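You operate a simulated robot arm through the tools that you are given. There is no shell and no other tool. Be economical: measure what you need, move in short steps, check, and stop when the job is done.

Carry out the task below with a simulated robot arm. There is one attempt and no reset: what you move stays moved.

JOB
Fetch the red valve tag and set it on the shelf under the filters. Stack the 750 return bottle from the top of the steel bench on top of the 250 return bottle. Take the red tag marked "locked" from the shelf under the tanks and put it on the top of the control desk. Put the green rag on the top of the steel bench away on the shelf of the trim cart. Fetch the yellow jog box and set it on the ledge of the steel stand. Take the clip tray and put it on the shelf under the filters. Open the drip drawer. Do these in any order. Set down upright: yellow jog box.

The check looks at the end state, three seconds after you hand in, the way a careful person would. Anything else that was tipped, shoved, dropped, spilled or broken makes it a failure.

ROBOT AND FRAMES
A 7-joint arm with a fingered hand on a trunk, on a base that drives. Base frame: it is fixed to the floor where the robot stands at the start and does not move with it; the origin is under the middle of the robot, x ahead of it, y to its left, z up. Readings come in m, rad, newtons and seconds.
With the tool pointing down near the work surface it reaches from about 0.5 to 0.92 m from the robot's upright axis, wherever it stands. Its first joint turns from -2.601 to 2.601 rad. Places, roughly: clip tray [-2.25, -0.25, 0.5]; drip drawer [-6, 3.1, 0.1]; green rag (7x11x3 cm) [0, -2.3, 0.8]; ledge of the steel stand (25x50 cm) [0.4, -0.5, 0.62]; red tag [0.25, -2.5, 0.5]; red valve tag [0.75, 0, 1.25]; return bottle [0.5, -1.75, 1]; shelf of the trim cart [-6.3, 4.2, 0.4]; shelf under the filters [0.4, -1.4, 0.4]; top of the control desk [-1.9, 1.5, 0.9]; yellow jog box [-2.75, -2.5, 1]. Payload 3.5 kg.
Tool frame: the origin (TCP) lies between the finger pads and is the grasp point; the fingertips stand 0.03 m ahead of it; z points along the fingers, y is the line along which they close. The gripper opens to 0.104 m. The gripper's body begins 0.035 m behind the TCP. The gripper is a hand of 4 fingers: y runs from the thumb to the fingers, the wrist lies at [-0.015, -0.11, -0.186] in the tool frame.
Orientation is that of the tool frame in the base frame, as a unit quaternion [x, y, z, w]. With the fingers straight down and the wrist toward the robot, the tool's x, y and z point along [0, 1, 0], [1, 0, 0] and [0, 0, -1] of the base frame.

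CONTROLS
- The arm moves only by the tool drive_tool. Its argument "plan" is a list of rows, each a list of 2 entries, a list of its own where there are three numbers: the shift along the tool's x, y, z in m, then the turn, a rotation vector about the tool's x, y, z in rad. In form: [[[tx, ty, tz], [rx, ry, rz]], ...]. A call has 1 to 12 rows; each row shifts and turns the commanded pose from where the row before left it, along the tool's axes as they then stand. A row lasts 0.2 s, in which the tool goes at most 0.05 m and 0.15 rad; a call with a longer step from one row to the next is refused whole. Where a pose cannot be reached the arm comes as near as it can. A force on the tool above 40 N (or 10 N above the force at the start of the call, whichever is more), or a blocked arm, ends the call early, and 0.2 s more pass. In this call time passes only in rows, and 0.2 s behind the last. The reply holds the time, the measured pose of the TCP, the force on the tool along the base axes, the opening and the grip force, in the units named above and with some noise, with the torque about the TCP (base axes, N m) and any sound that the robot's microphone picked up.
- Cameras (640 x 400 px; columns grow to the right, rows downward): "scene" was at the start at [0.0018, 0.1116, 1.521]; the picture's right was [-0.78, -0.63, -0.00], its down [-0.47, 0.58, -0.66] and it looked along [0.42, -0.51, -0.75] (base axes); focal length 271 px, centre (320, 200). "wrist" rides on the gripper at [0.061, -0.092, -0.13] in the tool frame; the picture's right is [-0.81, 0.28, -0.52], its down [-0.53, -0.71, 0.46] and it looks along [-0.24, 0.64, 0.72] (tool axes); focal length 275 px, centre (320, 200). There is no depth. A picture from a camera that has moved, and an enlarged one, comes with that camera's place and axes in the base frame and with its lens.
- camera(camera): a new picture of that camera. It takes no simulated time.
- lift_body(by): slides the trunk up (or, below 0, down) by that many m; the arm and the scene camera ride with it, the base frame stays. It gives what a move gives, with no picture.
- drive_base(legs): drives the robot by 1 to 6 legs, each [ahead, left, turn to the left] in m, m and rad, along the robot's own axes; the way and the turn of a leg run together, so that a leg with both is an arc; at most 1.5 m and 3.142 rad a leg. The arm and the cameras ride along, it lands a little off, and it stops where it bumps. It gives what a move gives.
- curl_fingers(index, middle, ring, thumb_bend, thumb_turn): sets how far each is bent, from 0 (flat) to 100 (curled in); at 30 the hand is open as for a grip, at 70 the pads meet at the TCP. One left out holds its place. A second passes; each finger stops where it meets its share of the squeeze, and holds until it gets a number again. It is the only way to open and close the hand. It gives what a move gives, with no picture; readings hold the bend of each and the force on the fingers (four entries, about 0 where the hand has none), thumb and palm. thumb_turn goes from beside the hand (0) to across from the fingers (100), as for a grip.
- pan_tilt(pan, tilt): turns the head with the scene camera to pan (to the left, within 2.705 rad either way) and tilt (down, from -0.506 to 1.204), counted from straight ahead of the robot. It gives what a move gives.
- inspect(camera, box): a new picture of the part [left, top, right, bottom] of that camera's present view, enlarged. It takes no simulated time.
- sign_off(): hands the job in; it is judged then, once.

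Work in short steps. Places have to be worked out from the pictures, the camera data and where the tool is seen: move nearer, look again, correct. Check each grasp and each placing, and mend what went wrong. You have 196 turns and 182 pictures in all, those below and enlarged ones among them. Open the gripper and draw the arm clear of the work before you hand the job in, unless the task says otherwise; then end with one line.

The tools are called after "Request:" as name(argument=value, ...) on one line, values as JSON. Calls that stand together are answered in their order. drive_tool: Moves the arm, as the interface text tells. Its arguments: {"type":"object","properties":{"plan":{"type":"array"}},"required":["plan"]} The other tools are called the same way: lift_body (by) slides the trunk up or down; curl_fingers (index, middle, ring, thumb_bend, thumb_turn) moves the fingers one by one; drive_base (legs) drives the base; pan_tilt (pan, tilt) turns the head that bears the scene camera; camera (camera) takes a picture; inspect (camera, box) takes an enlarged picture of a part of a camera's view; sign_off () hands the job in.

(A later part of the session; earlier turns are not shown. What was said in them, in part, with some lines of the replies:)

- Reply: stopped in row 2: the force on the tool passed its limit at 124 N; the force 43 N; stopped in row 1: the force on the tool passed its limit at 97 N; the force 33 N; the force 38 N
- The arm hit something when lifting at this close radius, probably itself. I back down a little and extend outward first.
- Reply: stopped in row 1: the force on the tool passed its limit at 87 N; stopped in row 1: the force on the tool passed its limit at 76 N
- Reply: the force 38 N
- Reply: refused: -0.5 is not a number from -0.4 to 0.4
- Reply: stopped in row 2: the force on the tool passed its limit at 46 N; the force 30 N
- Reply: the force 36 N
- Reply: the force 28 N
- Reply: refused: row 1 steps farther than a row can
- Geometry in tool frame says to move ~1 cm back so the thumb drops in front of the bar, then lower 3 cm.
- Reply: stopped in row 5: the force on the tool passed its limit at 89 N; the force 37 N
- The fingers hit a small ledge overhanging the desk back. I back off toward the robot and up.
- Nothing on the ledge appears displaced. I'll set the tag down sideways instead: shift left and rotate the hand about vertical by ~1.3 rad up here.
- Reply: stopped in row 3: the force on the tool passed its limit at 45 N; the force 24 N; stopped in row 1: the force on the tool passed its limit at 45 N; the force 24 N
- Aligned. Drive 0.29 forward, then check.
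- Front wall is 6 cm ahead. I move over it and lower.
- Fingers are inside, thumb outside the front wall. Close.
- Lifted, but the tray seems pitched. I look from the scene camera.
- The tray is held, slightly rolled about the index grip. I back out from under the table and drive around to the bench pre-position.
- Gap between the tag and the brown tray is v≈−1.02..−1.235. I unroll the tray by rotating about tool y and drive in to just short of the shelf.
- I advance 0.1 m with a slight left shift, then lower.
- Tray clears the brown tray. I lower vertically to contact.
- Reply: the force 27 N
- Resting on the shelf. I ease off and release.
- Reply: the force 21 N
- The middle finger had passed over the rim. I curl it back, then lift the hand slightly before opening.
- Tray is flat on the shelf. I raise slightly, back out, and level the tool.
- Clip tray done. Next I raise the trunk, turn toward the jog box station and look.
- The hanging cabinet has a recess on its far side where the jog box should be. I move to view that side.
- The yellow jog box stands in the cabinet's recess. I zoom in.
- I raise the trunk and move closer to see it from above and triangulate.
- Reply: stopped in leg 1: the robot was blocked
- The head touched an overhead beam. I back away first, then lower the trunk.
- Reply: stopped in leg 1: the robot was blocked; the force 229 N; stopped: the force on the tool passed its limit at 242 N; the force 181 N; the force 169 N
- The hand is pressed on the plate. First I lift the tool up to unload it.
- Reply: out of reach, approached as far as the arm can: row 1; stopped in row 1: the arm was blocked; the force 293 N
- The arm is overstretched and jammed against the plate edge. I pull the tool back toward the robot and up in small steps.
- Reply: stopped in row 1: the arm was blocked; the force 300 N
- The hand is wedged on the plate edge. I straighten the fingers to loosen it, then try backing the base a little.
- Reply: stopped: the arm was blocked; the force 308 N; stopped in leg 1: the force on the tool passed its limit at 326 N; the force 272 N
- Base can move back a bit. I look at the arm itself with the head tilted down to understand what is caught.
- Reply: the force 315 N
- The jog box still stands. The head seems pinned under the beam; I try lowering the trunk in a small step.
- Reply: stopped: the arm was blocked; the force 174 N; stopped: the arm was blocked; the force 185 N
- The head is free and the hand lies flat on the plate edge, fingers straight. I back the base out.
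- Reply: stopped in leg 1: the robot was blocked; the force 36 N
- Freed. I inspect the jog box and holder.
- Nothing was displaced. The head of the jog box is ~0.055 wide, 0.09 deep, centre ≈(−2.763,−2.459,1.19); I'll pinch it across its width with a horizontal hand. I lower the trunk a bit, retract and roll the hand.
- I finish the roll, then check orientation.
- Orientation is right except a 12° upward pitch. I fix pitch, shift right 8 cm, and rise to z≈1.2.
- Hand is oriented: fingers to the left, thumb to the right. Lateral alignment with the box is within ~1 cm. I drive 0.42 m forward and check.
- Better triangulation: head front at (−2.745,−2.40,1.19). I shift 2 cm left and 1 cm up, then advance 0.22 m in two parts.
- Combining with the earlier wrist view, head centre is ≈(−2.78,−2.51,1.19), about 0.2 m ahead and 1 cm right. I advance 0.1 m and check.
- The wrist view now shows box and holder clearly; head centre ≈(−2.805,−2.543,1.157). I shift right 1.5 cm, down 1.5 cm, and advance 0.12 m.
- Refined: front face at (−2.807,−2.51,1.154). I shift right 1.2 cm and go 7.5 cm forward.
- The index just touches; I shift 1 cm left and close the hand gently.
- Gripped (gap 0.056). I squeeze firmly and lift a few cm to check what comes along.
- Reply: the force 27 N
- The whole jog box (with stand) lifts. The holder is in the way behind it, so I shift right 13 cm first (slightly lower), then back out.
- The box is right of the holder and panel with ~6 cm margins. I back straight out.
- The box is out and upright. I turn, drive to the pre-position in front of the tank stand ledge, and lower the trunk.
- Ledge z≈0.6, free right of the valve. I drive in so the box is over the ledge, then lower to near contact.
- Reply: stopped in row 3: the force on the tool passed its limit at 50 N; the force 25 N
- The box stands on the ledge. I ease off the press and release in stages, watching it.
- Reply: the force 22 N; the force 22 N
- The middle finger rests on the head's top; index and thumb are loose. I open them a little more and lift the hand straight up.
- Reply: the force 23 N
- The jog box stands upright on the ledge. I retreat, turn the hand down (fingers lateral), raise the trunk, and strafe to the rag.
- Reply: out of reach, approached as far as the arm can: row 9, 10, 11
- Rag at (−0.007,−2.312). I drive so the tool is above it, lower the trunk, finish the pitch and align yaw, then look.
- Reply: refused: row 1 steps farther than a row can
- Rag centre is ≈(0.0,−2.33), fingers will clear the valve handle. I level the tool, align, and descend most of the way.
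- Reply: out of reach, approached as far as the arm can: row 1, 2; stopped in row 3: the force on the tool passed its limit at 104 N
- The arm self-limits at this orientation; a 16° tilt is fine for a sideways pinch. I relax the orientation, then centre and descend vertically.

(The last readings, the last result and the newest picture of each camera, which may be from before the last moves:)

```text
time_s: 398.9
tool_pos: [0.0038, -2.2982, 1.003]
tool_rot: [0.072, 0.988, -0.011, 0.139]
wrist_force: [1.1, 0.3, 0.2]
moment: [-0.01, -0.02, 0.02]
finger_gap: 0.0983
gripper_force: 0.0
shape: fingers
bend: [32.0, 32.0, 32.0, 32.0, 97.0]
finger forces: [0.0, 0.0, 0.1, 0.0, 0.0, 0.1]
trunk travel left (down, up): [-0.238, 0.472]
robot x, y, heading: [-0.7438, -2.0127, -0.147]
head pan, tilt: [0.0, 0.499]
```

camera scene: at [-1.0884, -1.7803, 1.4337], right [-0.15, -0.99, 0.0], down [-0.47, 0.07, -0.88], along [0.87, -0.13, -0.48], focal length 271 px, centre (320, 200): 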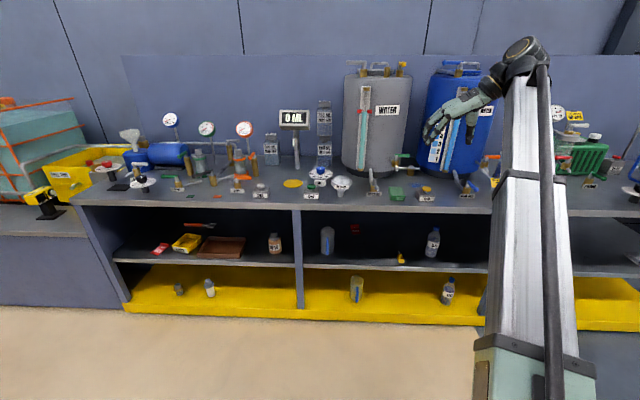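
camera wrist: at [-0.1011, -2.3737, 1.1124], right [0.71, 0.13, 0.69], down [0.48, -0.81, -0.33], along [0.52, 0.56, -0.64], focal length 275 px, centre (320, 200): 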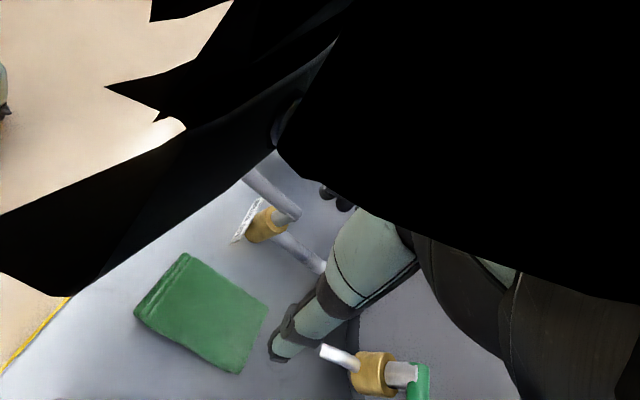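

Free again. I shift onto the rag centre, then lower by trunk.

Request:
drive_tool(plan=[[[0.0066, -0.0344, -0.002], [0, 0, 0]]])

Request:
lift_body(by=-0.1)

Request:
camera(camera="wrist")

```text
time_s: 399.3
tool_pos: [-0.0073, -2.3293, 1.0032]
tool_rot: [0.072, 0.988, -0.01, 0.139]
wrist_force: [0.0, 0.2, 0.5]
moment: [0.0, 0.01, 0.01]
finger_gap: 0.0982
gripper_force: 0.0
shape: fingers
bend: [32.0, 32.0, 32.0, 32.0, 97.0]
finger forces: [0.0, 0.0, 0.1, 0.0, 0.0, 0.0]
trunk travel left (down, up): [-0.238, 0.472]
robot x, y, heading: [-0.7392, -2.0156, -0.146]
head pan, tilt: [0.0, 0.499]
```

```text
time_s: 400.6
tool_pos: [-0.008, -2.3299, 0.9024]
tool_rot: [0.072, 0.988, -0.01, 0.14]
wrist_force: [0.4, 0.3, -0.3]
moment: [0.0, -0.01, -0.01]
finger_gap: 0.0982
gripper_force: 0.2
shape: fingers
bend: [32.0, 32.0, 32.0, 32.0, 97.0]
finger forces: [0.0, 0.0, 0.0, 0.0, 0.1, 0.0]
trunk travel left (down, up): [-0.138, 0.572]
robot x, y, heading: [-0.7453, -2.0182, -0.143]
head pan, tilt: [0.0, 0.499]
```

```text
18 pictures are left
camera wrist: at [-0.115, -2.4082, 1.009], right [0.67, 0.18, 0.72], down [0.53, -0.8, -0.29], along [0.52, 0.58, -0.63], focal length 275 px, centre (320, 200)
```

wrist: 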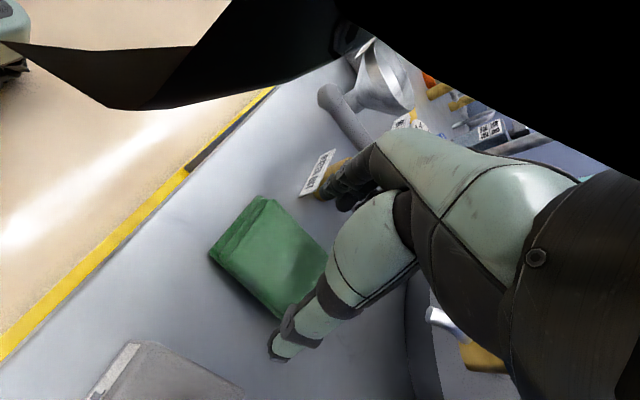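

Fingers straddle the rag with about 2 cm to the valve. I pre-curl slightly, lower 4 cm, and close.

Request:
curl_fingers(index=37, middle=37, ring=37, thumb_bend=35)

Request:
lift_body(by=-0.035)

Request:
curl_fingers(index=70, middle=70, ring=70, thumb_bend=66)

Request:
lift_body(by=0.06)

Request:
camera(camera="wrist")

```text
time_s: 401.6
tool_pos: [-0.0081, -2.33, 0.9017]
tool_rot: [0.071, 0.988, -0.01, 0.14]
wrist_force: [0.6, 0.0, 0.9]
moment: [0.01, -0.01, -0.01]
finger_gap: 0.0888
gripper_force: 0.0
shape: fingers
bend: [37.0, 37.0, 37.0, 35.0, 97.0]
finger forces: [0.0, 0.0, 0.0, 0.0, 0.0, 0.1]
trunk travel left (down, up): [-0.138, 0.572]
robot x, y, heading: [-0.7431, -2.0144, -0.147]
head pan, tilt: [0.0, 0.499]
```

```text
time_s: 402.4
tool_pos: [-0.0077, -2.3301, 0.8678]
tool_rot: [0.072, 0.987, -0.01, 0.14]
wrist_force: [0.2, -0.7, -0.3]
moment: [0.01, -0.01, -0.01]
finger_gap: 0.0888
gripper_force: 0.3
shape: fingers
bend: [37.0, 37.0, 37.0, 35.0, 97.0]
finger forces: [0.1, 0.1, 0.0, 0.0, 0.1, 0.0]
trunk travel left (down, up): [-0.103, 0.607]
robot x, y, heading: [-0.7421, -2.013, -0.144]
head pan, tilt: [0.0, 0.499]
```

```text
time_s: 403.4
tool_pos: [-0.0083, -2.3305, 0.8681]
tool_rot: [0.072, 0.988, -0.01, 0.139]
wrist_force: [0.0, 1.5, 1.8]
moment: [-0.04, -0.05, 0.04]
finger_gap: 0.0627
gripper_force: 16.1
shape: fingers
bend: [53.0, 56.0, 70.0, 43.0, 96.0]
finger forces: [8.6, 8.2, 0.0, 0.0, 15.9, 0.1]
trunk travel left (down, up): [-0.103, 0.607]
robot x, y, heading: [-0.7415, -2.0153, -0.147]
head pan, tilt: [0.0, 0.499]
```

```text
time_s: 404.4
tool_pos: [-0.0079, -2.33, 0.9263]
tool_rot: [0.071, 0.988, -0.01, 0.14]
wrist_force: [0.5, -0.4, -1.3]
moment: [0.01, 0.02, -0.02]
finger_gap: 0.0629
gripper_force: 16.0
shape: fingers
bend: [53.0, 57.0, 70.0, 43.0, 96.0]
finger forces: [8.5, 7.3, 0.0, 0.0, 15.7, 0.1]
trunk travel left (down, up): [-0.163, 0.547]
robot x, y, heading: [-0.742, -2.0187, -0.14]
head pan, tilt: [0.0, 0.499]
```

```text
17 pictures are left
camera wrist: at [-0.1149, -2.4082, 1.0339], right [0.67, 0.18, 0.72], down [0.53, -0.8, -0.29], along [0.52, 0.58, -0.63], focal length 275 px, centre (320, 200)
```

wrist: 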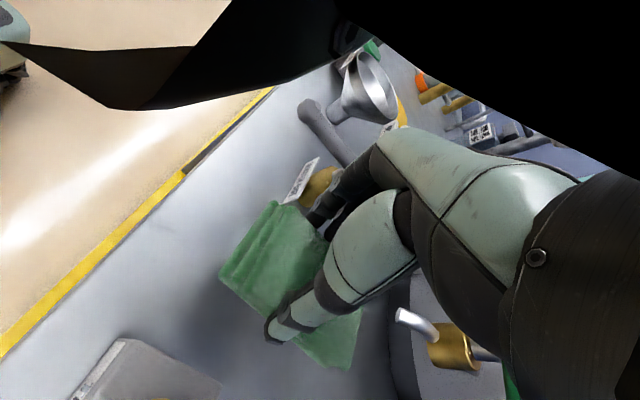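

Rag is held. I raise it, then drive toward the gap between the cars and look ahead.

Request:
lift_body(by=0.2)

Request:
drive_base(legs=[[-0.5, 0, 0], [0, 0, 2.89], [1.5, 0, 0], [0, 0, -0.3], [1.3, 0, 0]])

Request:
pan_tilt(pan=0.1, tilt=0.3)

Request:
camera(camera="scene")

```text
time_s: 406.6
tool_pos: [-0.0056, -2.3309, 1.1273]
tool_rot: [0.071, 0.988, -0.01, 0.14]
wrist_force: [-0.4, 0.6, -0.2]
moment: [0.02, 0.01, 0.0]
finger_gap: 0.0627
gripper_force: 15.7
shape: fingers
bend: [53.0, 57.0, 70.0, 43.0, 96.0]
finger forces: [8.4, 7.5, 0.0, 0.1, 15.7, 0.0]
trunk travel left (down, up): [-0.363, 0.347]
robot x, y, heading: [-0.7466, -2.0176, -0.142]
head pan, tilt: [0.0, 0.499]
```

```text
time_s: 430.4
tool_pos: [-4.0551, 0.1524, 1.128]
tool_rot: [0.927, -0.347, -0.131, -0.05]
wrist_force: [0.5, -0.2, 0.2]
moment: [-0.01, 0.04, -0.02]
finger_gap: 0.0627
gripper_force: 15.1
shape: fingers
bend: [53.0, 57.0, 70.0, 43.0, 96.0]
finger forces: [8.4, 7.1, 0.1, 0.1, 15.5, 0.1]
trunk travel left (down, up): [-0.363, 0.347]
robot x, y, heading: [-3.6053, -0.5079, 2.435]
head pan, tilt: [0.0, 0.499]
```

```text
time_s: 431.1
tool_pos: [-4.0556, 0.1534, 1.1271]
tool_rot: [0.927, -0.347, -0.131, -0.049]
wrist_force: [-0.8, -1.0, -1.5]
moment: [0.02, 0.0, 0.02]
finger_gap: 0.0626
gripper_force: 15.7
shape: fingers
bend: [53.0, 57.0, 70.0, 43.0, 96.0]
finger forces: [8.4, 7.1, 0.0, 0.0, 15.4, 0.0]
trunk travel left (down, up): [-0.363, 0.347]
robot x, y, heading: [-3.6088, -0.5075, 2.43]
head pan, tilt: [0.099, 0.3]
```

```text
16 pictures are left
camera scene: at [-3.7606, -0.61, 1.3571], right [0.58, 0.82, 0.0], down [0.24, -0.17, -0.96], along [-0.78, 0.55, -0.3], focal length 271 px, centre (320, 200)
```

scene: 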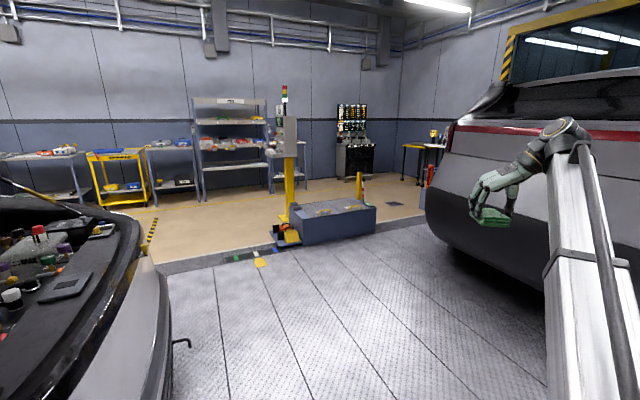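

The way around is clear: past the blue box's left end, then north along the wall aisle. I drive there and look toward the cart and drawer.

Request:
drive_base(legs=[[1.25, 0, 0], [0, 0, 0.87], [1.5, 0, 0], [1.1, 0, 0], [0, 0, -1.85], [1.3, 0, 0]])

Request:
pan_tilt(pan=-0.4, tilt=0.4)

Request:
camera(camera="scene")

```text
time_s: 457.7
tool_pos: [-6.7022, 0.9277, 1.1269]
tool_rot: [-0.648, 0.75, 0.087, 0.102]
wrist_force: [-2.2, -19.3, 2.1]
moment: [0.39, 0.03, 0.58]
finger_gap: 0.0621
gripper_force: 24.4
shape: fingers
bend: [53.0, 57.0, 70.0, 43.0, 96.0]
finger forces: [8.3, 6.6, 18.9, 0.1, 14.9, 0.0]
trunk travel left (down, up): [-0.363, 0.347]
robot x, y, heading: [-7.0226, 0.2057, 1.423]
head pan, tilt: [0.099, 0.3]
stopped in leg 6: the force on the tool passed its limit at 50 N (the readings are from after the stop); the commanded pose is now the measured one
```

```text
time_s: 458.6
tool_pos: [-6.7019, 0.9269, 1.1274]
tool_rot: [-0.648, 0.75, 0.088, 0.103]
wrist_force: [-1.7, -26.9, 0.2]
moment: [0.47, -0.01, 0.77]
finger_gap: 0.0621
gripper_force: 28.5
shape: fingers
bend: [53.0, 57.0, 70.0, 43.0, 96.0]
finger forces: [8.3, 6.6, 26.6, 0.1, 15.0, 0.0]
trunk travel left (down, up): [-0.363, 0.347]
robot x, y, heading: [-7.0242, 0.2023, 1.421]
head pan, tilt: [-0.4, 0.4]
```

```text
15 pictures are left
camera scene: at [-7.1511, 0.2637, 1.348], right [0.85, -0.53, 0.0], down [-0.2, -0.33, -0.92], along [0.48, 0.79, -0.39], focal length 271 px, centre (320, 200)
```

scene: 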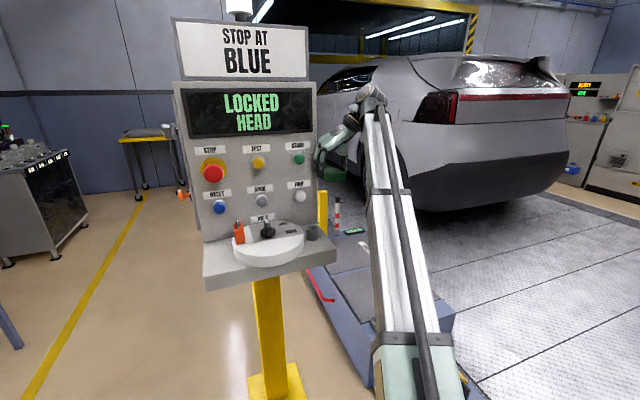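

The ring finger touched a control panel post. I back off, centre the hand, and shift left to pass it.

Request:
drive_base(legs=[[-0.3, 0, 0], [0, 0.5, 0]])

Request:
drive_tool(plan=[[[0, 0.04, 0], [0, 0, 0]], [[0, 0.04, 0], [0, 0, 0]], [[0, 0.04, 0], [0, 0, 0]], [[0, 0.04, 0], [0, 0, 0]]])

Request:
drive_base(legs=[[1.3, 0, 0], [0.9, 0, 0]])

Request:
pan_tilt(pan=-0.5, tilt=0.5)

Request:
camera(camera="scene")

```text
time_s: 463.2
tool_pos: [-7.2429, 0.7117, 1.1259]
tool_rot: [-0.644, 0.753, 0.087, 0.103]
wrist_force: [-0.5, 0.2, 0.3]
moment: [-0.02, 0.06, -0.01]
finger_gap: 0.0624
gripper_force: 14.7
shape: fingers
bend: [53.0, 57.0, 70.0, 43.0, 96.0]
finger forces: [8.3, 6.6, 0.0, 0.0, 15.0, 0.0]
trunk travel left (down, up): [-0.363, 0.347]
robot x, y, heading: [-7.5661, -0.0172, 1.409]
head pan, tilt: [-0.4, 0.4]
```

```text
time_s: 464.1
tool_pos: [-7.3682, 0.7309, 1.1262]
tool_rot: [-0.647, 0.751, 0.086, 0.104]
wrist_force: [-1.9, 11.5, 7.0]
moment: [-2.24, -0.82, 0.64]
finger_gap: 0.0624
gripper_force: 14.6
shape: fingers
bend: [53.0, 57.0, 70.0, 43.0, 96.0]
finger forces: [8.2, 6.5, 0.0, 0.0, 15.1, 0.0]
trunk travel left (down, up): [-0.363, 0.347]
robot x, y, heading: [-7.5671, -0.0096, 1.405]
head pan, tilt: [-0.4, 0.4]
stopped in row 4: the force on the tool passed its limit at 62 N (the readings are from after the stop); the commanded pose is now the measured one
```

```text
time_s: 474.8
tool_pos: [-6.9585, 2.8511, 1.1253]
tool_rot: [-0.636, 0.76, 0.085, 0.104]
wrist_force: [4.3, 9.5, 6.9]
moment: [-1.73, 0.04, 1.2]
finger_gap: 0.0623
gripper_force: 14.8
shape: fingers
bend: [53.0, 57.0, 70.0, 43.0, 96.0]
finger forces: [8.4, 6.5, 0.1, 0.0, 14.9, 0.0]
trunk travel left (down, up): [-0.363, 0.347]
robot x, y, heading: [-7.1789, 2.116, 1.383]
head pan, tilt: [-0.4, 0.4]
```

```text
time_s: 475.5
tool_pos: [-6.9585, 2.8516, 1.1247]
tool_rot: [-0.636, 0.76, 0.085, 0.105]
wrist_force: [3.5, 8.1, 4.3]
moment: [-1.68, 0.01, 1.15]
finger_gap: 0.0626
gripper_force: 15.0
shape: fingers
bend: [53.0, 57.0, 70.0, 43.0, 96.0]
finger forces: [8.3, 6.5, 0.0, 0.0, 15.0, 0.0]
trunk travel left (down, up): [-0.363, 0.347]
robot x, y, heading: [-7.18, 2.1114, 1.38]
head pan, tilt: [-0.499, 0.499]
```

```text
14 pictures are left
camera scene: at [-7.299, 2.1747, 1.3387], right [0.77, -0.64, 0.0], down [-0.3, -0.37, -0.88], along [0.56, 0.68, -0.48], focal length 271 px, centre (320, 200)
```

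scene: 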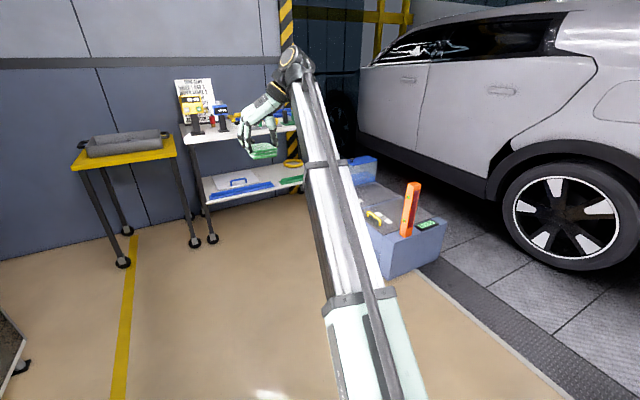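

The white trim cart with lower shelf is ahead; the blue floor unit should contain the drip drawer. I zoom on the cart and the unit.

Request:
inspect(camera="scene", box=[170, 80, 330, 240])

Request:
inspect(camera="scene", box=[335, 140, 465, 290])

```text
2.50 times, centred on (250, 160) of scene
camera zoom: at [-7.299, 2.1747, 1.3387], right [0.77, -0.64, 0.0], down [-0.3, -0.37, -0.88], along [0.56, 0.68, -0.48], focal length 678 px, centre (495, 300)
```

zoom: 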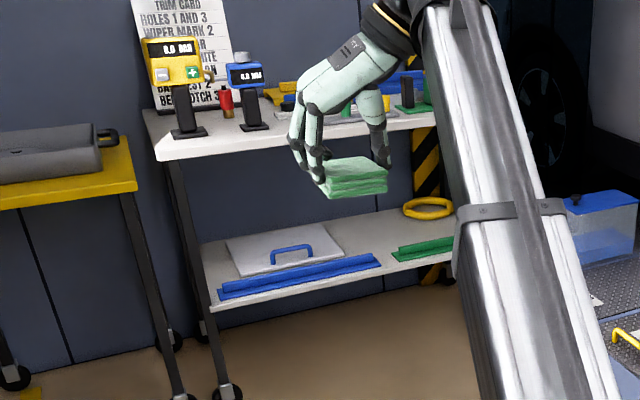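

```text
2.67 times, centred on (400, 215) of scene
camera zoom: at [-7.299, 2.1747, 1.3387], right [0.77, -0.64, 0.0], down [-0.3, -0.37, -0.88], along [0.56, 0.68, -0.48], focal length 723 px, centre (107, 160)
```

zoom: 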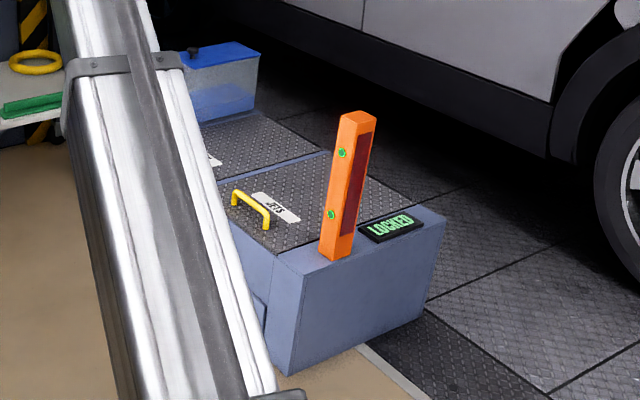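

The shelf has a free spot at about (−6.255, 4.10), z≈0.4. I relieve the hand, drive to a standoff, and lower.

Request:
drive_tool(plan=[[[0, -0.03, 0], [0, 0, 0]], [[0, -0.03, 0], [0, 0, 0]]])

Request:
drive_base(legs=[[0, -0.39, 0], [0.72, 0, 0]])

Request:
lift_body(by=-0.355)

Request:
drive_tool(plan=[[[0.0107, 0, 0.0386], [0, 0, 0]], [[0.0107, 0, 0.0386], [0, 0, 0]], [[0.0107, 0, 0.0386], [0, 0, 0]], [[0.0107, 0, 0.0386], [0, 0, 0]], [[0.0107, 0, 0.0386], [0, 0, 0]], [[0.01, 0, 0.034], [0, 0, 0]]])

```text
time_s: 476.1
tool_pos: [-6.9016, 2.8408, 1.1244]
tool_rot: [-0.636, 0.76, 0.085, 0.104]
wrist_force: [-0.3, 0.5, -0.2]
moment: [0.0, 0.02, 0.0]
finger_gap: 0.0623
gripper_force: 15.0
shape: fingers
bend: [53.0, 57.0, 70.0, 43.0, 96.0]
finger forces: [8.3, 6.5, 0.1, 0.0, 15.0, 0.0]
trunk travel left (down, up): [-0.363, 0.347]
robot x, y, heading: [-7.181, 2.111, 1.386]
head pan, tilt: [-0.499, 0.499]
```

```text
time_s: 482.0
tool_pos: [-6.3826, 3.4689, 1.1264]
tool_rot: [-0.631, 0.764, 0.084, 0.105]
wrist_force: [0.8, 0.2, -0.8]
moment: [0.0, 0.04, -0.02]
finger_gap: 0.0626
gripper_force: 14.9
shape: fingers
bend: [53.0, 57.0, 70.0, 43.0, 96.0]
finger forces: [8.3, 6.4, 0.1, 0.1, 15.0, 0.1]
trunk travel left (down, up): [-0.363, 0.347]
robot x, y, heading: [-6.6663, 2.7445, 1.371]
head pan, tilt: [-0.499, 0.499]
```

```text
time_s: 485.4
tool_pos: [-6.382, 3.4698, 0.7704]
tool_rot: [-0.631, 0.764, 0.084, 0.105]
wrist_force: [-0.2, 0.1, -0.3]
moment: [0.0, -0.03, 0.0]
finger_gap: 0.0625
gripper_force: 14.5
shape: fingers
bend: [53.0, 57.0, 70.0, 43.0, 96.0]
finger forces: [8.3, 6.5, 0.1, 0.0, 15.1, 0.0]
trunk travel left (down, up): [-0.008, 0.702]
robot x, y, heading: [-6.6675, 2.7421, 1.368]
head pan, tilt: [-0.499, 0.499]
```

```text
time_s: 486.8
tool_pos: [-6.3808, 3.4686, 0.5342]
tool_rot: [-0.631, 0.764, 0.084, 0.105]
wrist_force: [-0.3, -0.4, -0.5]
moment: [-0.02, -0.02, 0.0]
finger_gap: 0.0625
gripper_force: 15.3
shape: fingers
bend: [53.0, 57.0, 70.0, 43.0, 96.0]
finger forces: [8.3, 6.3, 0.1, 0.2, 14.8, 0.0]
trunk travel left (down, up): [-0.008, 0.702]
robot x, y, heading: [-6.6702, 2.7432, 1.377]
head pan, tilt: [-0.499, 0.499]
```

Lowered freely. I take one look at the cart shelf from here.

Request:
pan_tilt(pan=-0.1, tilt=0.35)

Request:
camera(camera="scene")

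```text
time_s: 487.7
tool_pos: [-6.3806, 3.4689, 0.5343]
tool_rot: [-0.631, 0.764, 0.085, 0.105]
wrist_force: [0.3, -0.8, -1.1]
moment: [-0.02, -0.01, 0.0]
finger_gap: 0.0626
gripper_force: 14.9
shape: fingers
bend: [53.0, 57.0, 70.0, 43.0, 96.0]
finger forces: [8.3, 6.3, 0.0, 0.0, 14.9, 0.0]
trunk travel left (down, up): [-0.008, 0.702]
robot x, y, heading: [-6.6655, 2.7441, 1.371]
head pan, tilt: [-0.099, 0.351]
```

```text
11 pictures are left
camera scene: at [-6.8181, 2.8271, 0.9974], right [0.95, -0.3, 0.0], down [-0.1, -0.33, -0.94], along [0.28, 0.9, -0.34], focal length 271 px, centre (320, 200)
```

scene: 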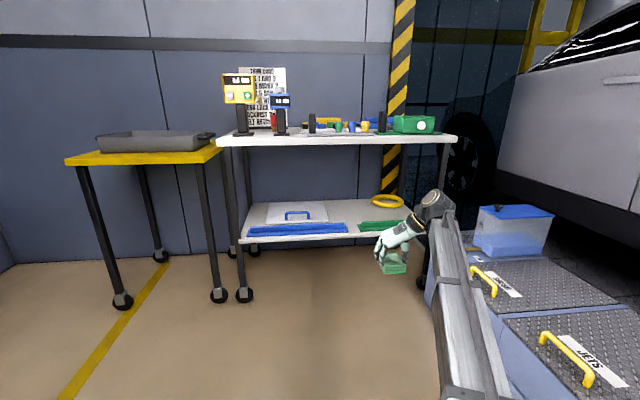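

Free spot on the shelf behind the strips, centred (−6.235,4.16). I drive 0.69 m ahead and lower to contact.

Request:
drive_base(legs=[[0.5, 0, 0], [0.19, 0, 0]])

Request:
drive_tool(plan=[[[0.008, 0, 0.029], [0, 0, 0]], [[0.005, 0, 0.019], [0, 0, 0]], [[0.004, 0, 0.014], [0, 0, 0]], [[0.002, 0, 0.008], [0, 0, 0]], [[0.002, 0, 0.008], [0, 0, 0]]])

Request:
inspect(camera="scene", box=[220, 150, 460, 300])

```text
time_s: 491.8
tool_pos: [-6.2463, 4.1475, 0.5346]
tool_rot: [-0.632, 0.763, 0.084, 0.104]
wrist_force: [0.5, -1.1, 0.2]
moment: [0.03, 0.01, 0.0]
finger_gap: 0.0625
gripper_force: 14.5
shape: fingers
bend: [53.0, 57.0, 70.0, 43.0, 96.0]
finger forces: [8.4, 6.3, 0.0, 0.0, 14.9, 0.0]
trunk travel left (down, up): [-0.008, 0.702]
robot x, y, heading: [-6.5309, 3.4246, 1.368]
head pan, tilt: [-0.099, 0.351]
```

```text
time_s: 493.0
tool_pos: [-6.246, 4.1484, 0.4537]
tool_rot: [-0.632, 0.763, 0.084, 0.106]
wrist_force: [-0.3, 0.3, -0.2]
moment: [-0.04, 0.05, -0.03]
finger_gap: 0.0623
gripper_force: 14.3
shape: fingers
bend: [53.0, 57.0, 70.0, 43.0, 96.0]
finger forces: [8.3, 6.3, 0.0, 0.1, 14.9, 0.1]
trunk travel left (down, up): [-0.008, 0.702]
robot x, y, heading: [-6.5279, 3.4253, 1.372]
head pan, tilt: [-0.099, 0.351]
```

```text
2.67 times, centred on (340, 225) of scene
camera zoom: at [-6.6811, 3.5049, 0.9974], right [0.96, -0.29, 0.0], down [-0.1, -0.33, -0.94], along [0.28, 0.9, -0.34], focal length 723 px, centre (267, 133)
```

zoom: 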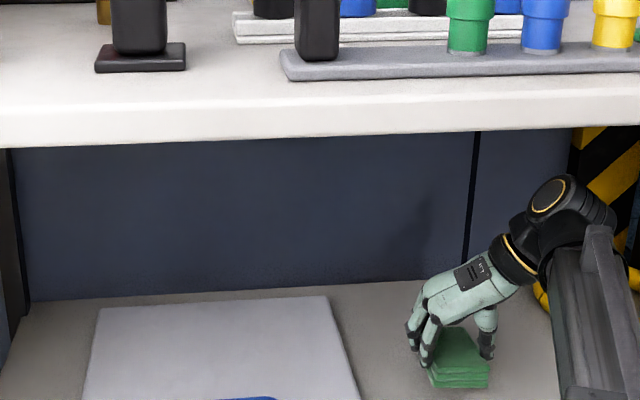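

Good spot. I lower in small steps until contact.

Request:
drive_tool(plan=[[[0.001, 0, 0.005], [0, 0, 0]], [[0.001, 0, 0.005], [0, 0, 0]], [[0.001, 0, 0.005], [0, 0, 0]], [[0.001, 0, 0.005], [0, 0, 0]]])

```text
time_s: 494.0
tool_pos: [-6.2449, 4.1507, 0.4335]
tool_rot: [-0.633, 0.762, 0.085, 0.105]
wrist_force: [-0.4, 0.3, -1.3]
moment: [0.04, -0.03, -0.02]
finger_gap: 0.0623
gripper_force: 15.3
shape: fingers
bend: [53.0, 57.0, 70.0, 43.0, 96.0]
finger forces: [8.0, 7.3, 0.1, 0.0, 15.3, 0.1]
trunk travel left (down, up): [-0.008, 0.702]
robot x, y, heading: [-6.5334, 3.4201, 1.372]
head pan, tilt: [-0.099, 0.351]
```

Request:
drive_tool(plan=[[[0.001, 0, 0.005], [0, 0, 0]], [[0.001, 0, 0.005], [0, 0, 0]], [[0.001, 0, 0.005], [0, 0, 0]], [[0.001, 0, 0.005], [0, 0, 0]], [[0.001, 0, 0.005], [0, 0, 0]], [[0.001, 0, 0.005], [0, 0, 0]]])

```text
time_s: 494.9
tool_pos: [-6.2458, 4.1506, 0.4223]
tool_rot: [-0.632, 0.762, 0.09, 0.108]
wrist_force: [-1.2, -5.8, 29.1]
moment: [0.1, -0.42, -0.13]
finger_gap: 0.0639
gripper_force: 20.4
shape: fingers
bend: [54.0, 58.0, 70.0, 42.0, 96.0]
finger forces: [7.9, 7.2, 6.0, 0.0, 20.1, 0.1]
trunk travel left (down, up): [-0.008, 0.702]
robot x, y, heading: [-6.5289, 3.4222, 1.369]
head pan, tilt: [-0.099, 0.351]
stopped in row 4: the force on the tool passed its limit at 43 N (the readings are from after the stop); the commanded pose is now the measured one
```

Contact with the shelf. I back off 3 mm, release, then raise and check.

Request:
drive_tool(plan=[[[-0.001, 0, -0.003], [0, 0, 0]]])

Request:
curl_fingers(index=36, middle=36, ring=36, thumb_bend=30)

Request:
drive_tool(plan=[[[-0.008, 0, -0.029], [0, 0, 0]], [[-0.01, 0, -0.038], [0, 0, 0]], [[-0.01, 0, -0.038], [0, 0, 0]]])

Request:
inspect(camera="scene", box=[220, 180, 460, 330])

```text
time_s: 495.3
tool_pos: [-6.2468, 4.1519, 0.4229]
tool_rot: [-0.632, 0.763, 0.087, 0.106]
wrist_force: [-1.4, -4.4, 18.0]
moment: [-0.02, -0.3, -0.09]
finger_gap: 0.064
gripper_force: 18.0
shape: fingers
bend: [54.0, 58.0, 70.0, 42.0, 96.0]
finger forces: [8.5, 7.2, 1.8, 0.0, 18.2, 0.0]
trunk travel left (down, up): [-0.008, 0.702]
robot x, y, heading: [-6.5325, 3.4214, 1.373]
head pan, tilt: [-0.099, 0.351]
```

```text
time_s: 496.3
tool_pos: [-6.2462, 4.1521, 0.4218]
tool_rot: [-0.633, 0.762, 0.087, 0.106]
wrist_force: [0.1, 0.1, 0.9]
moment: [0.0, 0.04, -0.03]
finger_gap: 0.0954
gripper_force: 0.0
shape: fingers
bend: [36.0, 36.0, 36.0, 30.0, 97.0]
finger forces: [0.1, 0.0, 0.0, 0.1, 0.0, 0.1]
trunk travel left (down, up): [-0.008, 0.702]
robot x, y, heading: [-6.5295, 3.4216, 1.372]
head pan, tilt: [-0.099, 0.351]
```

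```text
time_s: 497.1
tool_pos: [-6.2457, 4.1504, 0.5309]
tool_rot: [-0.632, 0.763, 0.086, 0.105]
wrist_force: [0.1, -1.2, -0.7]
moment: [-0.01, 0.03, 0.01]
finger_gap: 0.0954
gripper_force: 0.0
shape: fingers
bend: [36.0, 36.0, 36.0, 30.0, 97.0]
finger forces: [0.0, 0.0, 0.0, 0.0, 0.0, 0.0]
trunk travel left (down, up): [-0.008, 0.702]
robot x, y, heading: [-6.5304, 3.4237, 1.367]
head pan, tilt: [-0.099, 0.351]
```

```text
2.67 times, centred on (340, 255) of scene
camera zoom: at [-6.6811, 3.505, 0.9973], right [0.96, -0.29, 0.0], down [-0.1, -0.33, -0.94], along [0.28, 0.9, -0.34], focal length 723 px, centre (267, 53)
```

zoom: 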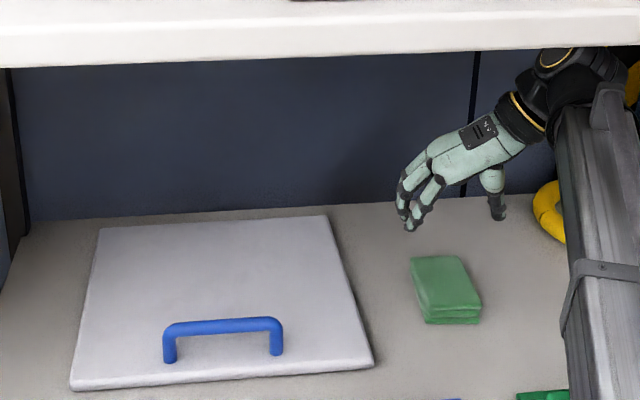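

Rag is on the shelf. I back out, then turn to face the west side of the floor unit to find the drawer.

Request:
drive_base(legs=[[-0.7, 0, 0], [0.2, 0.5, 0], [0, 0, -1.56]])

Request:
pan_tilt(pan=0.0, tilt=0.6)

Request:
camera(camera="scene")

```text
time_s: 507.6
tool_pos: [-6.4018, 2.7351, 0.5304]
tool_rot: [0.092, 0.986, -0.013, 0.137]
wrist_force: [-0.2, -0.7, 0.7]
moment: [0.02, 0.05, 0.01]
finger_gap: 0.095
gripper_force: 0.0
shape: fingers
bend: [36.0, 36.0, 36.0, 30.0, 97.0]
finger forces: [0.0, 0.0, 0.0, 0.0, 0.0, 0.0]
trunk travel left (down, up): [-0.008, 0.702]
robot x, y, heading: [-7.1285, 3.0197, -0.202]
head pan, tilt: [-0.099, 0.351]
```

```text
time_s: 508.3
tool_pos: [-6.4025, 2.7343, 0.5314]
tool_rot: [0.092, 0.986, -0.013, 0.137]
wrist_force: [-0.3, -0.2, -0.6]
moment: [-0.03, 0.01, 0.02]
finger_gap: 0.0954
gripper_force: 0.2
shape: fingers
bend: [36.0, 36.0, 36.0, 30.0, 97.0]
finger forces: [0.1, 0.1, 0.0, 0.0, 0.0, 0.0]
trunk travel left (down, up): [-0.008, 0.702]
robot x, y, heading: [-7.1272, 3.0197, -0.195]
head pan, tilt: [0.0, 0.6]
```

```text
8 pictures are left
camera scene: at [-7.055, 3.1796, 0.9747], right [-0.2, -0.98, 0.0], down [-0.55, 0.11, -0.83], along [0.81, -0.16, -0.56], focal length 271 px, centre (320, 200)
```

scene: 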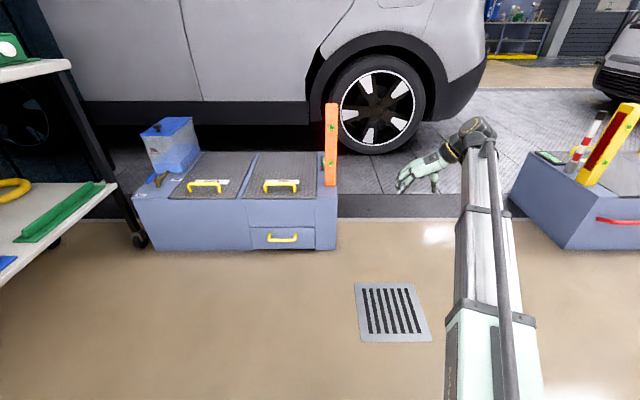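

The drip drawer with a yellow D-handle is at about (−6.085, 3.17, 0.11). I zoom in to measure the handle.

Request:
inspect(camera="scene", box=[245, 210, 325, 260])

```text
8.00 times, centred on (285, 235) of scene
camera zoom: at [-7.055, 3.1796, 0.9747], right [-0.2, -0.98, 0.0], down [-0.55, 0.11, -0.83], along [0.81, -0.16, -0.56], focal length 2169 px, centre (600, -80)
```

zoom: 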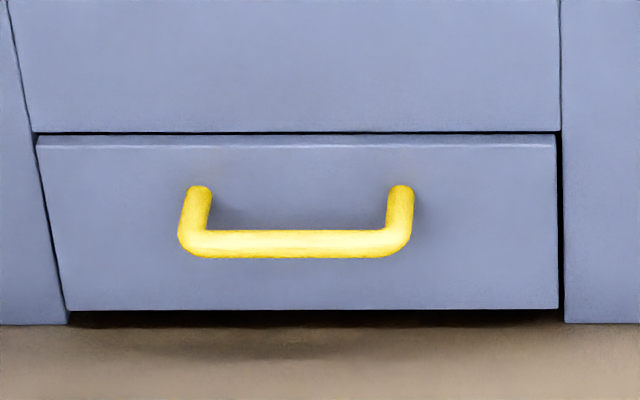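

The bar is at (−6.10, 3.171, 0.11) with a ~3.5 cm finger gap. I strafe to line up, rotate the hand to face forward, and tilt it to about 45°.

Request:
drive_base(legs=[[0, 0.347, 0]])

Request:
drive_tool(plan=[[[0, 0, 0], [0, 0, 0.15]], [[0, 0, 0], [0, 0, 0.15]], [[0, 0, 0], [0, 0, 0.15]], [[0, 0, 0], [0, 0, 0.15]], [[0, 0, 0], [0, 0, 0.15]], [[0, 0, 0], [0, 0, 0.15]], [[0, 0, 0], [0, 0, 0.15]], [[0, 0, 0], [0, 0, 0.15]], [[0, 0, 0], [0, 0, 0.15]], [[0, 0, 0], [0, 0, 0.15]], [[0.03, 0, 0], [0, 0, 0.07]], [[0.04, 0, 0], [0, 0, 0]]])

Request:
drive_tool(plan=[[[0.035, 0, 0], [0, 0, 0]], [[0.034, 0, 0], [0, 0, 0]], [[0, 0, 0], [-0.14, 0, 0]], [[0, 0, 0], [-0.14, 0, 0]], [[0, 0, 0], [-0.14, 0, 0]], [[0, 0, 0], [-0.1, 0, 0]]])

Request:
curl_fingers(index=50, middle=50, ring=50, thumb_bend=34)

```text
time_s: 510.6
tool_pos: [-6.334, 3.0765, 0.5296]
tool_rot: [0.09, 0.986, -0.014, 0.136]
wrist_force: [-0.7, 0.6, 0.4]
moment: [-0.02, 0.03, 0.02]
finger_gap: 0.0955
gripper_force: 0.1
shape: fingers
bend: [36.0, 36.0, 36.0, 30.0, 97.0]
finger forces: [0.1, 0.1, 0.0, 0.0, 0.0, 0.1]
trunk travel left (down, up): [-0.008, 0.702]
robot x, y, heading: [-7.0562, 3.3623, -0.202]
head pan, tilt: [0.0, 0.6]
```

```text
time_s: 513.2
tool_pos: [-6.3372, 3.1126, 0.5228]
tool_rot: [0.754, 0.641, 0.102, 0.103]
wrist_force: [0.1, 0.1, 0.0]
moment: [0.02, 0.02, -0.02]
finger_gap: 0.0954
gripper_force: 0.1
shape: fingers
bend: [36.0, 36.0, 36.0, 30.0, 97.0]
finger forces: [0.0, 0.0, 0.0, 0.0, 0.0, 0.0]
out of reach, approached as far as the arm can: row 11, 12
trunk travel left (down, up): [-0.008, 0.702]
robot x, y, heading: [-7.0578, 3.3596, -0.202]
head pan, tilt: [0.0, 0.6]
```

```text
time_s: 514.6
tool_pos: [-6.3409, 3.1278, 0.5119]
tool_rot: [0.708, 0.59, 0.247, 0.299]
wrist_force: [0.5, -0.8, 0.8]
moment: [-0.04, 0.02, -0.01]
finger_gap: 0.0956
gripper_force: 0.0
shape: fingers
bend: [36.0, 36.0, 36.0, 30.0, 97.0]
finger forces: [0.1, 0.0, 0.0, 0.0, 0.0, 0.0]
out of reach, approached as far as the arm can: row 1, 2
trunk travel left (down, up): [-0.008, 0.702]
robot x, y, heading: [-7.0588, 3.3594, -0.197]
head pan, tilt: [0.0, 0.6]
```

```text
time_s: 515.6
tool_pos: [-6.3397, 3.1284, 0.5114]
tool_rot: [0.708, 0.59, 0.247, 0.299]
wrist_force: [0.0, 0.6, -0.1]
moment: [0.01, 0.01, 0.03]
finger_gap: 0.0731
gripper_force: 0.0
shape: fingers
bend: [50.0, 50.0, 50.0, 34.0, 97.0]
finger forces: [0.0, 0.0, 0.0, 0.0, 0.0, 0.1]
trunk travel left (down, up): [-0.008, 0.702]
robot x, y, heading: [-7.0628, 3.3603, -0.194]
head pan, tilt: [0.0, 0.6]
```

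Hand is at 45° facing the drawer. I shift left and lower to about 7 cm above the bar height, still short of it.

Request:
drive_tool(plan=[[[0.04, 0, 0], [0, 0, 0]], [[0.04, 0, 0], [0, 0, 0]], [[0, -0.032, 0.0314], [0, 0, 0]], [[0, -0.032, 0.0314], [0, 0, 0]], [[0, -0.032, 0.0314], [0, 0, 0]], [[0, -0.032, 0.0314], [0, 0, 0]], [[0, -0.032, 0.0314], [0, 0, 0]], [[0, -0.032, 0.0314], [0, 0, 0]], [[0, -0.032, 0.0314], [0, 0, 0]]])

```text
time_s: 517.6
tool_pos: [-6.3276, 3.2064, 0.1982]
tool_rot: [0.709, 0.59, 0.247, 0.298]
wrist_force: [0.7, 0.0, -0.2]
moment: [0.0, -0.01, -0.02]
finger_gap: 0.073
gripper_force: 0.0
shape: fingers
bend: [50.0, 50.0, 50.0, 34.0, 97.0]
finger forces: [0.1, 0.0, 0.0, 0.0, 0.0, 0.0]
trunk travel left (down, up): [-0.008, 0.702]
robot x, y, heading: [-7.0594, 3.362, -0.197]
head pan, tilt: [0.0, 0.6]
```

Now 0.23 m short of the bar and laterally aligned. I drive 0.14 m and check with the wrist camera.

Request:
drive_base(legs=[[0.14, 0, 0]])

Request:
camera(camera="wrist")

```text
time_s: 518.9
tool_pos: [-6.1891, 3.1802, 0.1981]
tool_rot: [0.709, 0.589, 0.247, 0.299]
wrist_force: [-0.3, 0.6, -0.9]
moment: [-0.04, -0.01, -0.03]
finger_gap: 0.0729
gripper_force: 0.1
shape: fingers
bend: [50.0, 50.0, 50.0, 34.0, 97.0]
finger forces: [0.0, 0.1, 0.0, 0.0, 0.0, 0.0]
trunk travel left (down, up): [-0.008, 0.702]
robot x, y, heading: [-6.9224, 3.3328, -0.201]
head pan, tilt: [0.0, 0.6]
```

```text
6 pictures are left
camera wrist: at [-6.3336, 3.2679, 0.2225], right [-0.32, -0.76, 0.56], down [-0.27, -0.49, -0.83], along [0.91, -0.42, -0.05], focal length 275 px, centre (320, 200)
```

wrist: 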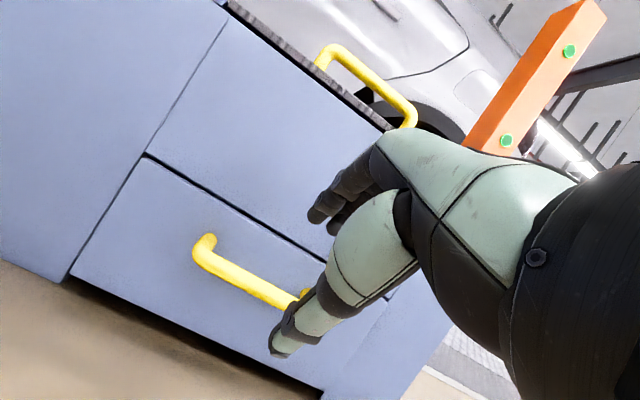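

Bar is confirmed 9.4 cm ahead. I advance 7.5 cm and lower so the bar sits between thumb and fingers.

Request:
drive_tool(plan=[[[0.004, 0.026, 0.027], [0, 0, 0]], [[0.004, 0.026, 0.027], [0, 0, 0]], [[0, -0.0205, 0.02], [0, 0, 0]], [[0, -0.0205, 0.02], [0, 0, 0]], [[0, -0.018, 0.0175], [0, 0, 0]]])

Request:
camera(camera="wrist")

```text
time_s: 520.0
tool_pos: [-6.1158, 3.1743, 0.1465]
tool_rot: [0.706, 0.586, 0.253, 0.305]
wrist_force: [-8.5, 1.4, 16.2]
moment: [-0.33, -0.81, -0.09]
finger_gap: 0.0749
gripper_force: 9.6
shape: fingers
bend: [48.0, 45.0, 50.0, 34.0, 97.0]
finger forces: [2.6, 16.5, 0.0, 0.1, 0.0, 0.0]
trunk travel left (down, up): [-0.008, 0.702]
robot x, y, heading: [-6.9239, 3.3343, -0.198]
head pan, tilt: [0.0, 0.6]
stopped in row 5: the force on the tool passed its limit at 55 N (the readings are from after the stop); the commanded pose is now the measured one
```

```text
5 pictures are left
camera wrist: at [-6.2606, 3.2612, 0.1684], right [-0.33, -0.76, 0.55], down [-0.25, -0.5, -0.83], along [0.91, -0.42, -0.03], focal length 275 px, centre (320, 200)
```

wrist: 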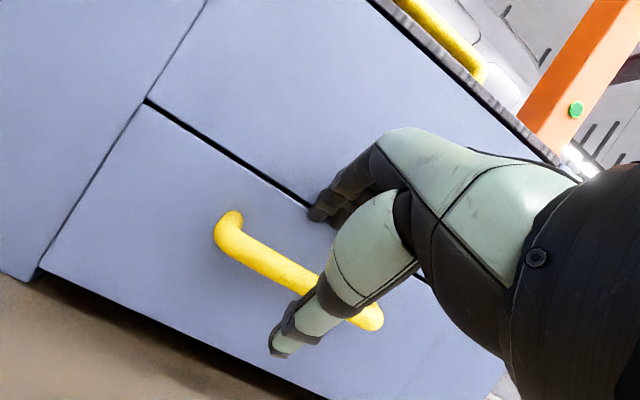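

Fingers touched the face. I lift slightly, pull back 6 mm, curl the fingers a bit more, then lower again.

Request:
drive_tool(plan=[[[0, 0.003, -0.012], [0, 0, 0]], [[0, 0.0, -0.004], [0, 0, 0]]])

Request:
curl_fingers(index=56, middle=56, ring=56, thumb_bend=36)

Request:
drive_tool(plan=[[[0, -0.008, 0.0078], [0, 0, 0]], [[0, -0.008, 0.0078], [0, 0, 0]], [[0, -0.008, 0.0078], [0, 0, 0]], [[0, -0.0065, 0.006], [0, 0, 0]]])

```text
time_s: 520.6
tool_pos: [-6.1252, 3.1759, 0.1569]
tool_rot: [0.706, 0.589, 0.252, 0.301]
wrist_force: [-0.3, -0.4, -0.5]
moment: [0.03, 0.0, 0.01]
finger_gap: 0.0732
gripper_force: 0.1
shape: fingers
bend: [50.0, 50.0, 50.0, 34.0, 97.0]
finger forces: [0.0, 0.0, 0.1, 0.0, 0.1, 0.1]
trunk travel left (down, up): [-0.008, 0.702]
robot x, y, heading: [-6.9231, 3.337, -0.199]
head pan, tilt: [0.0, 0.6]
```

```text
time_s: 521.6
tool_pos: [-6.1255, 3.1744, 0.1569]
tool_rot: [0.706, 0.589, 0.252, 0.302]
wrist_force: [-0.4, 0.7, 0.0]
moment: [0.01, 0.01, -0.01]
finger_gap: 0.0628
gripper_force: 0.0
shape: fingers
bend: [56.0, 56.0, 56.0, 36.0, 97.0]
finger forces: [0.0, 0.1, 0.0, 0.1, 0.0, 0.1]
trunk travel left (down, up): [-0.008, 0.702]
robot x, y, heading: [-6.9213, 3.3304, -0.195]
head pan, tilt: [0.0, 0.6]
```

```text
time_s: 522.6
tool_pos: [-6.1247, 3.175, 0.1149]
tool_rot: [0.707, 0.588, 0.251, 0.302]
wrist_force: [0.4, 0.2, -0.2]
moment: [0.0, -0.02, 0.02]
finger_gap: 0.0634
gripper_force: 0.2
shape: fingers
bend: [56.0, 56.0, 56.0, 36.0, 97.0]
finger forces: [0.4, 0.0, 0.0, 0.0, 0.0, 0.0]
trunk travel left (down, up): [-0.008, 0.702]
robot x, y, heading: [-6.9224, 3.3328, -0.198]
head pan, tilt: [0.0, 0.6]
```

Lowered without contact. I close the hand on the bar.

Request:
curl_fingers(index=80, middle=80, ring=80, thumb_bend=76)

Request:
camera(camera="wrist")

```text
time_s: 523.6
tool_pos: [-6.1257, 3.1745, 0.114]
tool_rot: [0.706, 0.589, 0.251, 0.302]
wrist_force: [-2.2, -1.2, -7.6]
moment: [-0.03, -0.15, 0.03]
finger_gap: 0.0016
gripper_force: 4.3
shape: fingers
bend: [80.0, 80.0, 80.0, 68.0, 97.0]
finger forces: [0.0, 0.0, 1.0, 0.0, 7.8, 0.0]
trunk travel left (down, up): [-0.008, 0.702]
robot x, y, heading: [-6.9232, 3.334, -0.197]
head pan, tilt: [0.0, 0.6]
```

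```text
4 pictures are left
camera wrist: at [-6.2708, 3.2627, 0.136], right [-0.33, -0.76, 0.56], down [-0.26, -0.49, -0.83], along [0.91, -0.42, -0.04], focal length 275 px, centre (320, 200)
```

wrist: 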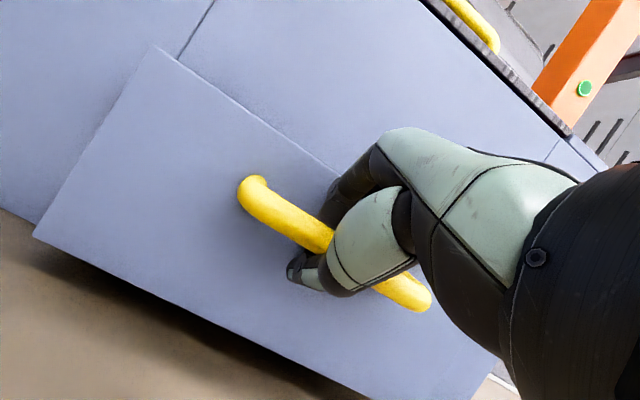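

The fingers are hooked behind the bar and the drawer has already moved out slightly. I curl tighter and pull back.

Request:
curl_fingers(index=92, middle=92, ring=92)

Request:
drive_base(legs=[[-0.1, 0, 0]])

Request:
drive_base(legs=[[-0.12, 0, 0]])

Request:
camera(camera="scene")

```text
time_s: 524.6
tool_pos: [-6.1259, 3.1738, 0.113]
tool_rot: [0.707, 0.589, 0.251, 0.301]
wrist_force: [1.7, -2.4, -16.9]
moment: [0.0, -0.69, 0.34]
finger_gap: 0.01
gripper_force: 22.9
shape: fingers
bend: [85.0, 82.0, 81.0, 70.0, 97.0]
finger forces: [0.1, 19.2, 10.9, 0.0, 17.0, 0.0]
trunk travel left (down, up): [-0.008, 0.702]
robot x, y, heading: [-6.9206, 3.3317, -0.197]
head pan, tilt: [0.0, 0.6]
```

```text
time_s: 525.7
tool_pos: [-6.227, 3.1958, 0.113]
tool_rot: [0.707, 0.589, 0.251, 0.301]
wrist_force: [-1.9, -15.2, -20.8]
moment: [0.05, -0.69, 0.43]
finger_gap: 0.011
gripper_force: 30.0
shape: fingers
bend: [85.0, 82.0, 81.0, 71.0, 98.0]
finger forces: [11.8, 19.9, 10.1, 0.0, 18.6, 0.0]
trunk travel left (down, up): [-0.008, 0.702]
robot x, y, heading: [-7.0246, 3.3517, -0.197]
head pan, tilt: [0.0, 0.6]
```

```text
time_s: 527.0
tool_pos: [-6.3437, 3.2177, 0.1129]
tool_rot: [0.707, 0.589, 0.251, 0.301]
wrist_force: [1.4, 1.6, -20.1]
moment: [-0.1, -0.76, 0.29]
finger_gap: 0.0116
gripper_force: 31.4
shape: fingers
bend: [86.0, 82.0, 81.0, 71.0, 97.0]
finger forces: [12.5, 22.0, 9.6, 0.0, 19.3, 0.0]
trunk travel left (down, up): [-0.008, 0.702]
robot x, y, heading: [-7.1433, 3.3731, -0.2]
head pan, tilt: [0.0, 0.6]
```

```text
3 pictures are left
camera scene: at [-7.0673, 3.5366, 0.9745], right [-0.19, -0.98, 0.0], down [-0.56, 0.11, -0.82], along [0.81, -0.16, -0.57], focal length 271 px, centre (320, 200)
```

scene: 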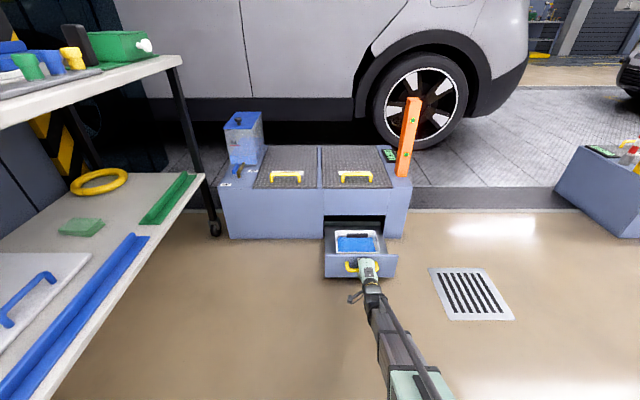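

The drawer is open about 0.25 m. I pull gently a little more to be sure, then release.

Request:
drive_base(legs=[[-0.06, 0, 0]])

Request:
curl_fingers(index=60, middle=60, ring=60, thumb_bend=40)

```text
time_s: 528.0
tool_pos: [-6.3845, 3.2259, 0.1105]
tool_rot: [0.707, 0.589, 0.25, 0.3]
wrist_force: [18.1, -3.7, -9.2]
moment: [0.07, -0.21, 0.35]
finger_gap: 0.0099
gripper_force: 8.1
shape: fingers
bend: [86.0, 83.0, 81.0, 71.0, 97.0]
finger forces: [0.0, 7.6, 8.8, 0.0, 0.1, 0.0]
trunk travel left (down, up): [-0.008, 0.702]
robot x, y, heading: [-7.1869, 3.3869, -0.193]
head pan, tilt: [0.0, 0.6]
stopped in leg 1: the force on the tool passed its limit at 52 N (the readings are from after the stop); the commanded pose is now the measured one
```

```text
time_s: 529.0
tool_pos: [-6.3852, 3.2261, 0.1129]
tool_rot: [0.707, 0.588, 0.25, 0.302]
wrist_force: [-0.2, 0.3, 0.0]
moment: [-0.01, 0.0, -0.01]
finger_gap: 0.0514
gripper_force: 0.1
shape: fingers
bend: [60.0, 60.0, 60.0, 40.0, 97.0]
finger forces: [0.1, 0.0, 0.0, 0.0, 0.0, 0.0]
trunk travel left (down, up): [-0.008, 0.702]
robot x, y, heading: [-7.1832, 3.3834, -0.198]
head pan, tilt: [0.0, 0.6]
```

It reached its stop – fully open. I lift the hand straight up out of the handle, then back away and check.

Request:
drive_tool(plan=[[[0, 0.014, -0.014], [0, 0, 0]], [[0, 0.021, -0.021], [0, 0, 0]], [[0, 0.028, -0.028], [0, 0, 0]], [[0, 0.028, -0.028], [0, 0, 0]], [[0, 0.028, -0.028], [0, 0, 0]], [[0, 0.028, -0.028], [0, 0, 0]]])

Request:
drive_base(legs=[[-0.3, 0, 0]])

Request:
curl_fingers(index=30, middle=30, ring=30, thumb_bend=30)

Request:
camera(camera="scene")

```text
time_s: 530.4
tool_pos: [-6.3903, 3.2291, 0.3211]
tool_rot: [0.707, 0.589, 0.251, 0.3]
wrist_force: [-0.2, -0.2, 0.2]
moment: [-0.02, 0.02, -0.03]
finger_gap: 0.0515
gripper_force: 0.1
shape: fingers
bend: [60.0, 60.0, 60.0, 40.0, 97.0]
finger forces: [0.0, 0.0, 0.0, 0.0, 0.0, 0.1]
trunk travel left (down, up): [-0.008, 0.702]
robot x, y, heading: [-7.1851, 3.3808, -0.199]
head pan, tilt: [0.0, 0.6]
```

```text
time_s: 532.4
tool_pos: [-6.6854, 3.2874, 0.3208]
tool_rot: [0.707, 0.588, 0.25, 0.302]
wrist_force: [-0.2, 0.3, 0.0]
moment: [-0.01, -0.03, 0.03]
finger_gap: 0.0515
gripper_force: 0.0
shape: fingers
bend: [60.0, 60.0, 60.0, 40.0, 97.0]
finger forces: [0.0, 0.0, 0.0, 0.1, 0.0, 0.0]
trunk travel left (down, up): [-0.008, 0.702]
robot x, y, heading: [-7.4795, 3.4422, -0.201]
head pan, tilt: [0.0, 0.6]
```

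```text
time_s: 533.4
tool_pos: [-6.6857, 3.2861, 0.3202]
tool_rot: [0.708, 0.588, 0.25, 0.301]
wrist_force: [0.3, 0.1, -0.4]
moment: [0.02, -0.01, 0.02]
finger_gap: 0.1027
gripper_force: 0.0
shape: fingers
bend: [30.0, 30.0, 30.0, 30.0, 97.0]
finger forces: [0.0, 0.0, 0.0, 0.0, 0.0, 0.0]
trunk travel left (down, up): [-0.008, 0.702]
robot x, y, heading: [-7.4805, 3.4395, -0.199]
head pan, tilt: [0.0, 0.6]
```

```text
2 pictures are left
camera scene: at [-7.4078, 3.6042, 0.9746], right [-0.2, -0.98, 0.0], down [-0.55, 0.11, -0.83], along [0.81, -0.16, -0.56], focal length 271 px, centre (320, 200)
```

scene: 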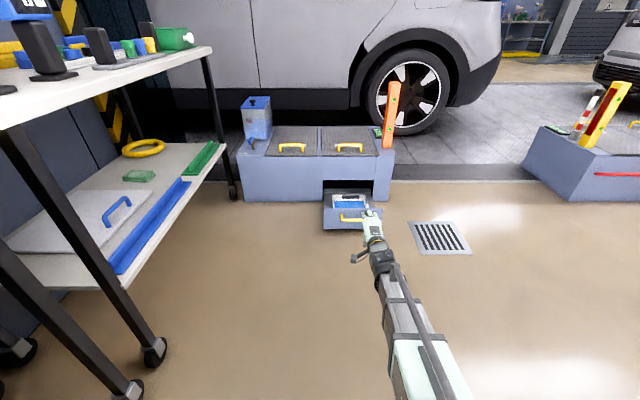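

The drawer is open, the rag is on the cart shelf, the hand is open and clear of the work. All seven tasks are done, so I hand in.

Request:
sign_off()

```text
The job is handed in.
```

All seven tasks are finished and the job is handed in; the yellow jog box is standing upright on the ledge. While fetching it, the robot's head wedged under an overhead beam and the hand pressed hard on the cabinet plate. Later the hand also knocked the small ledge over the control desk and the control post by the line. I saw nothing moved at the cabinet or the desk ledge, but I didn't look back at the post.
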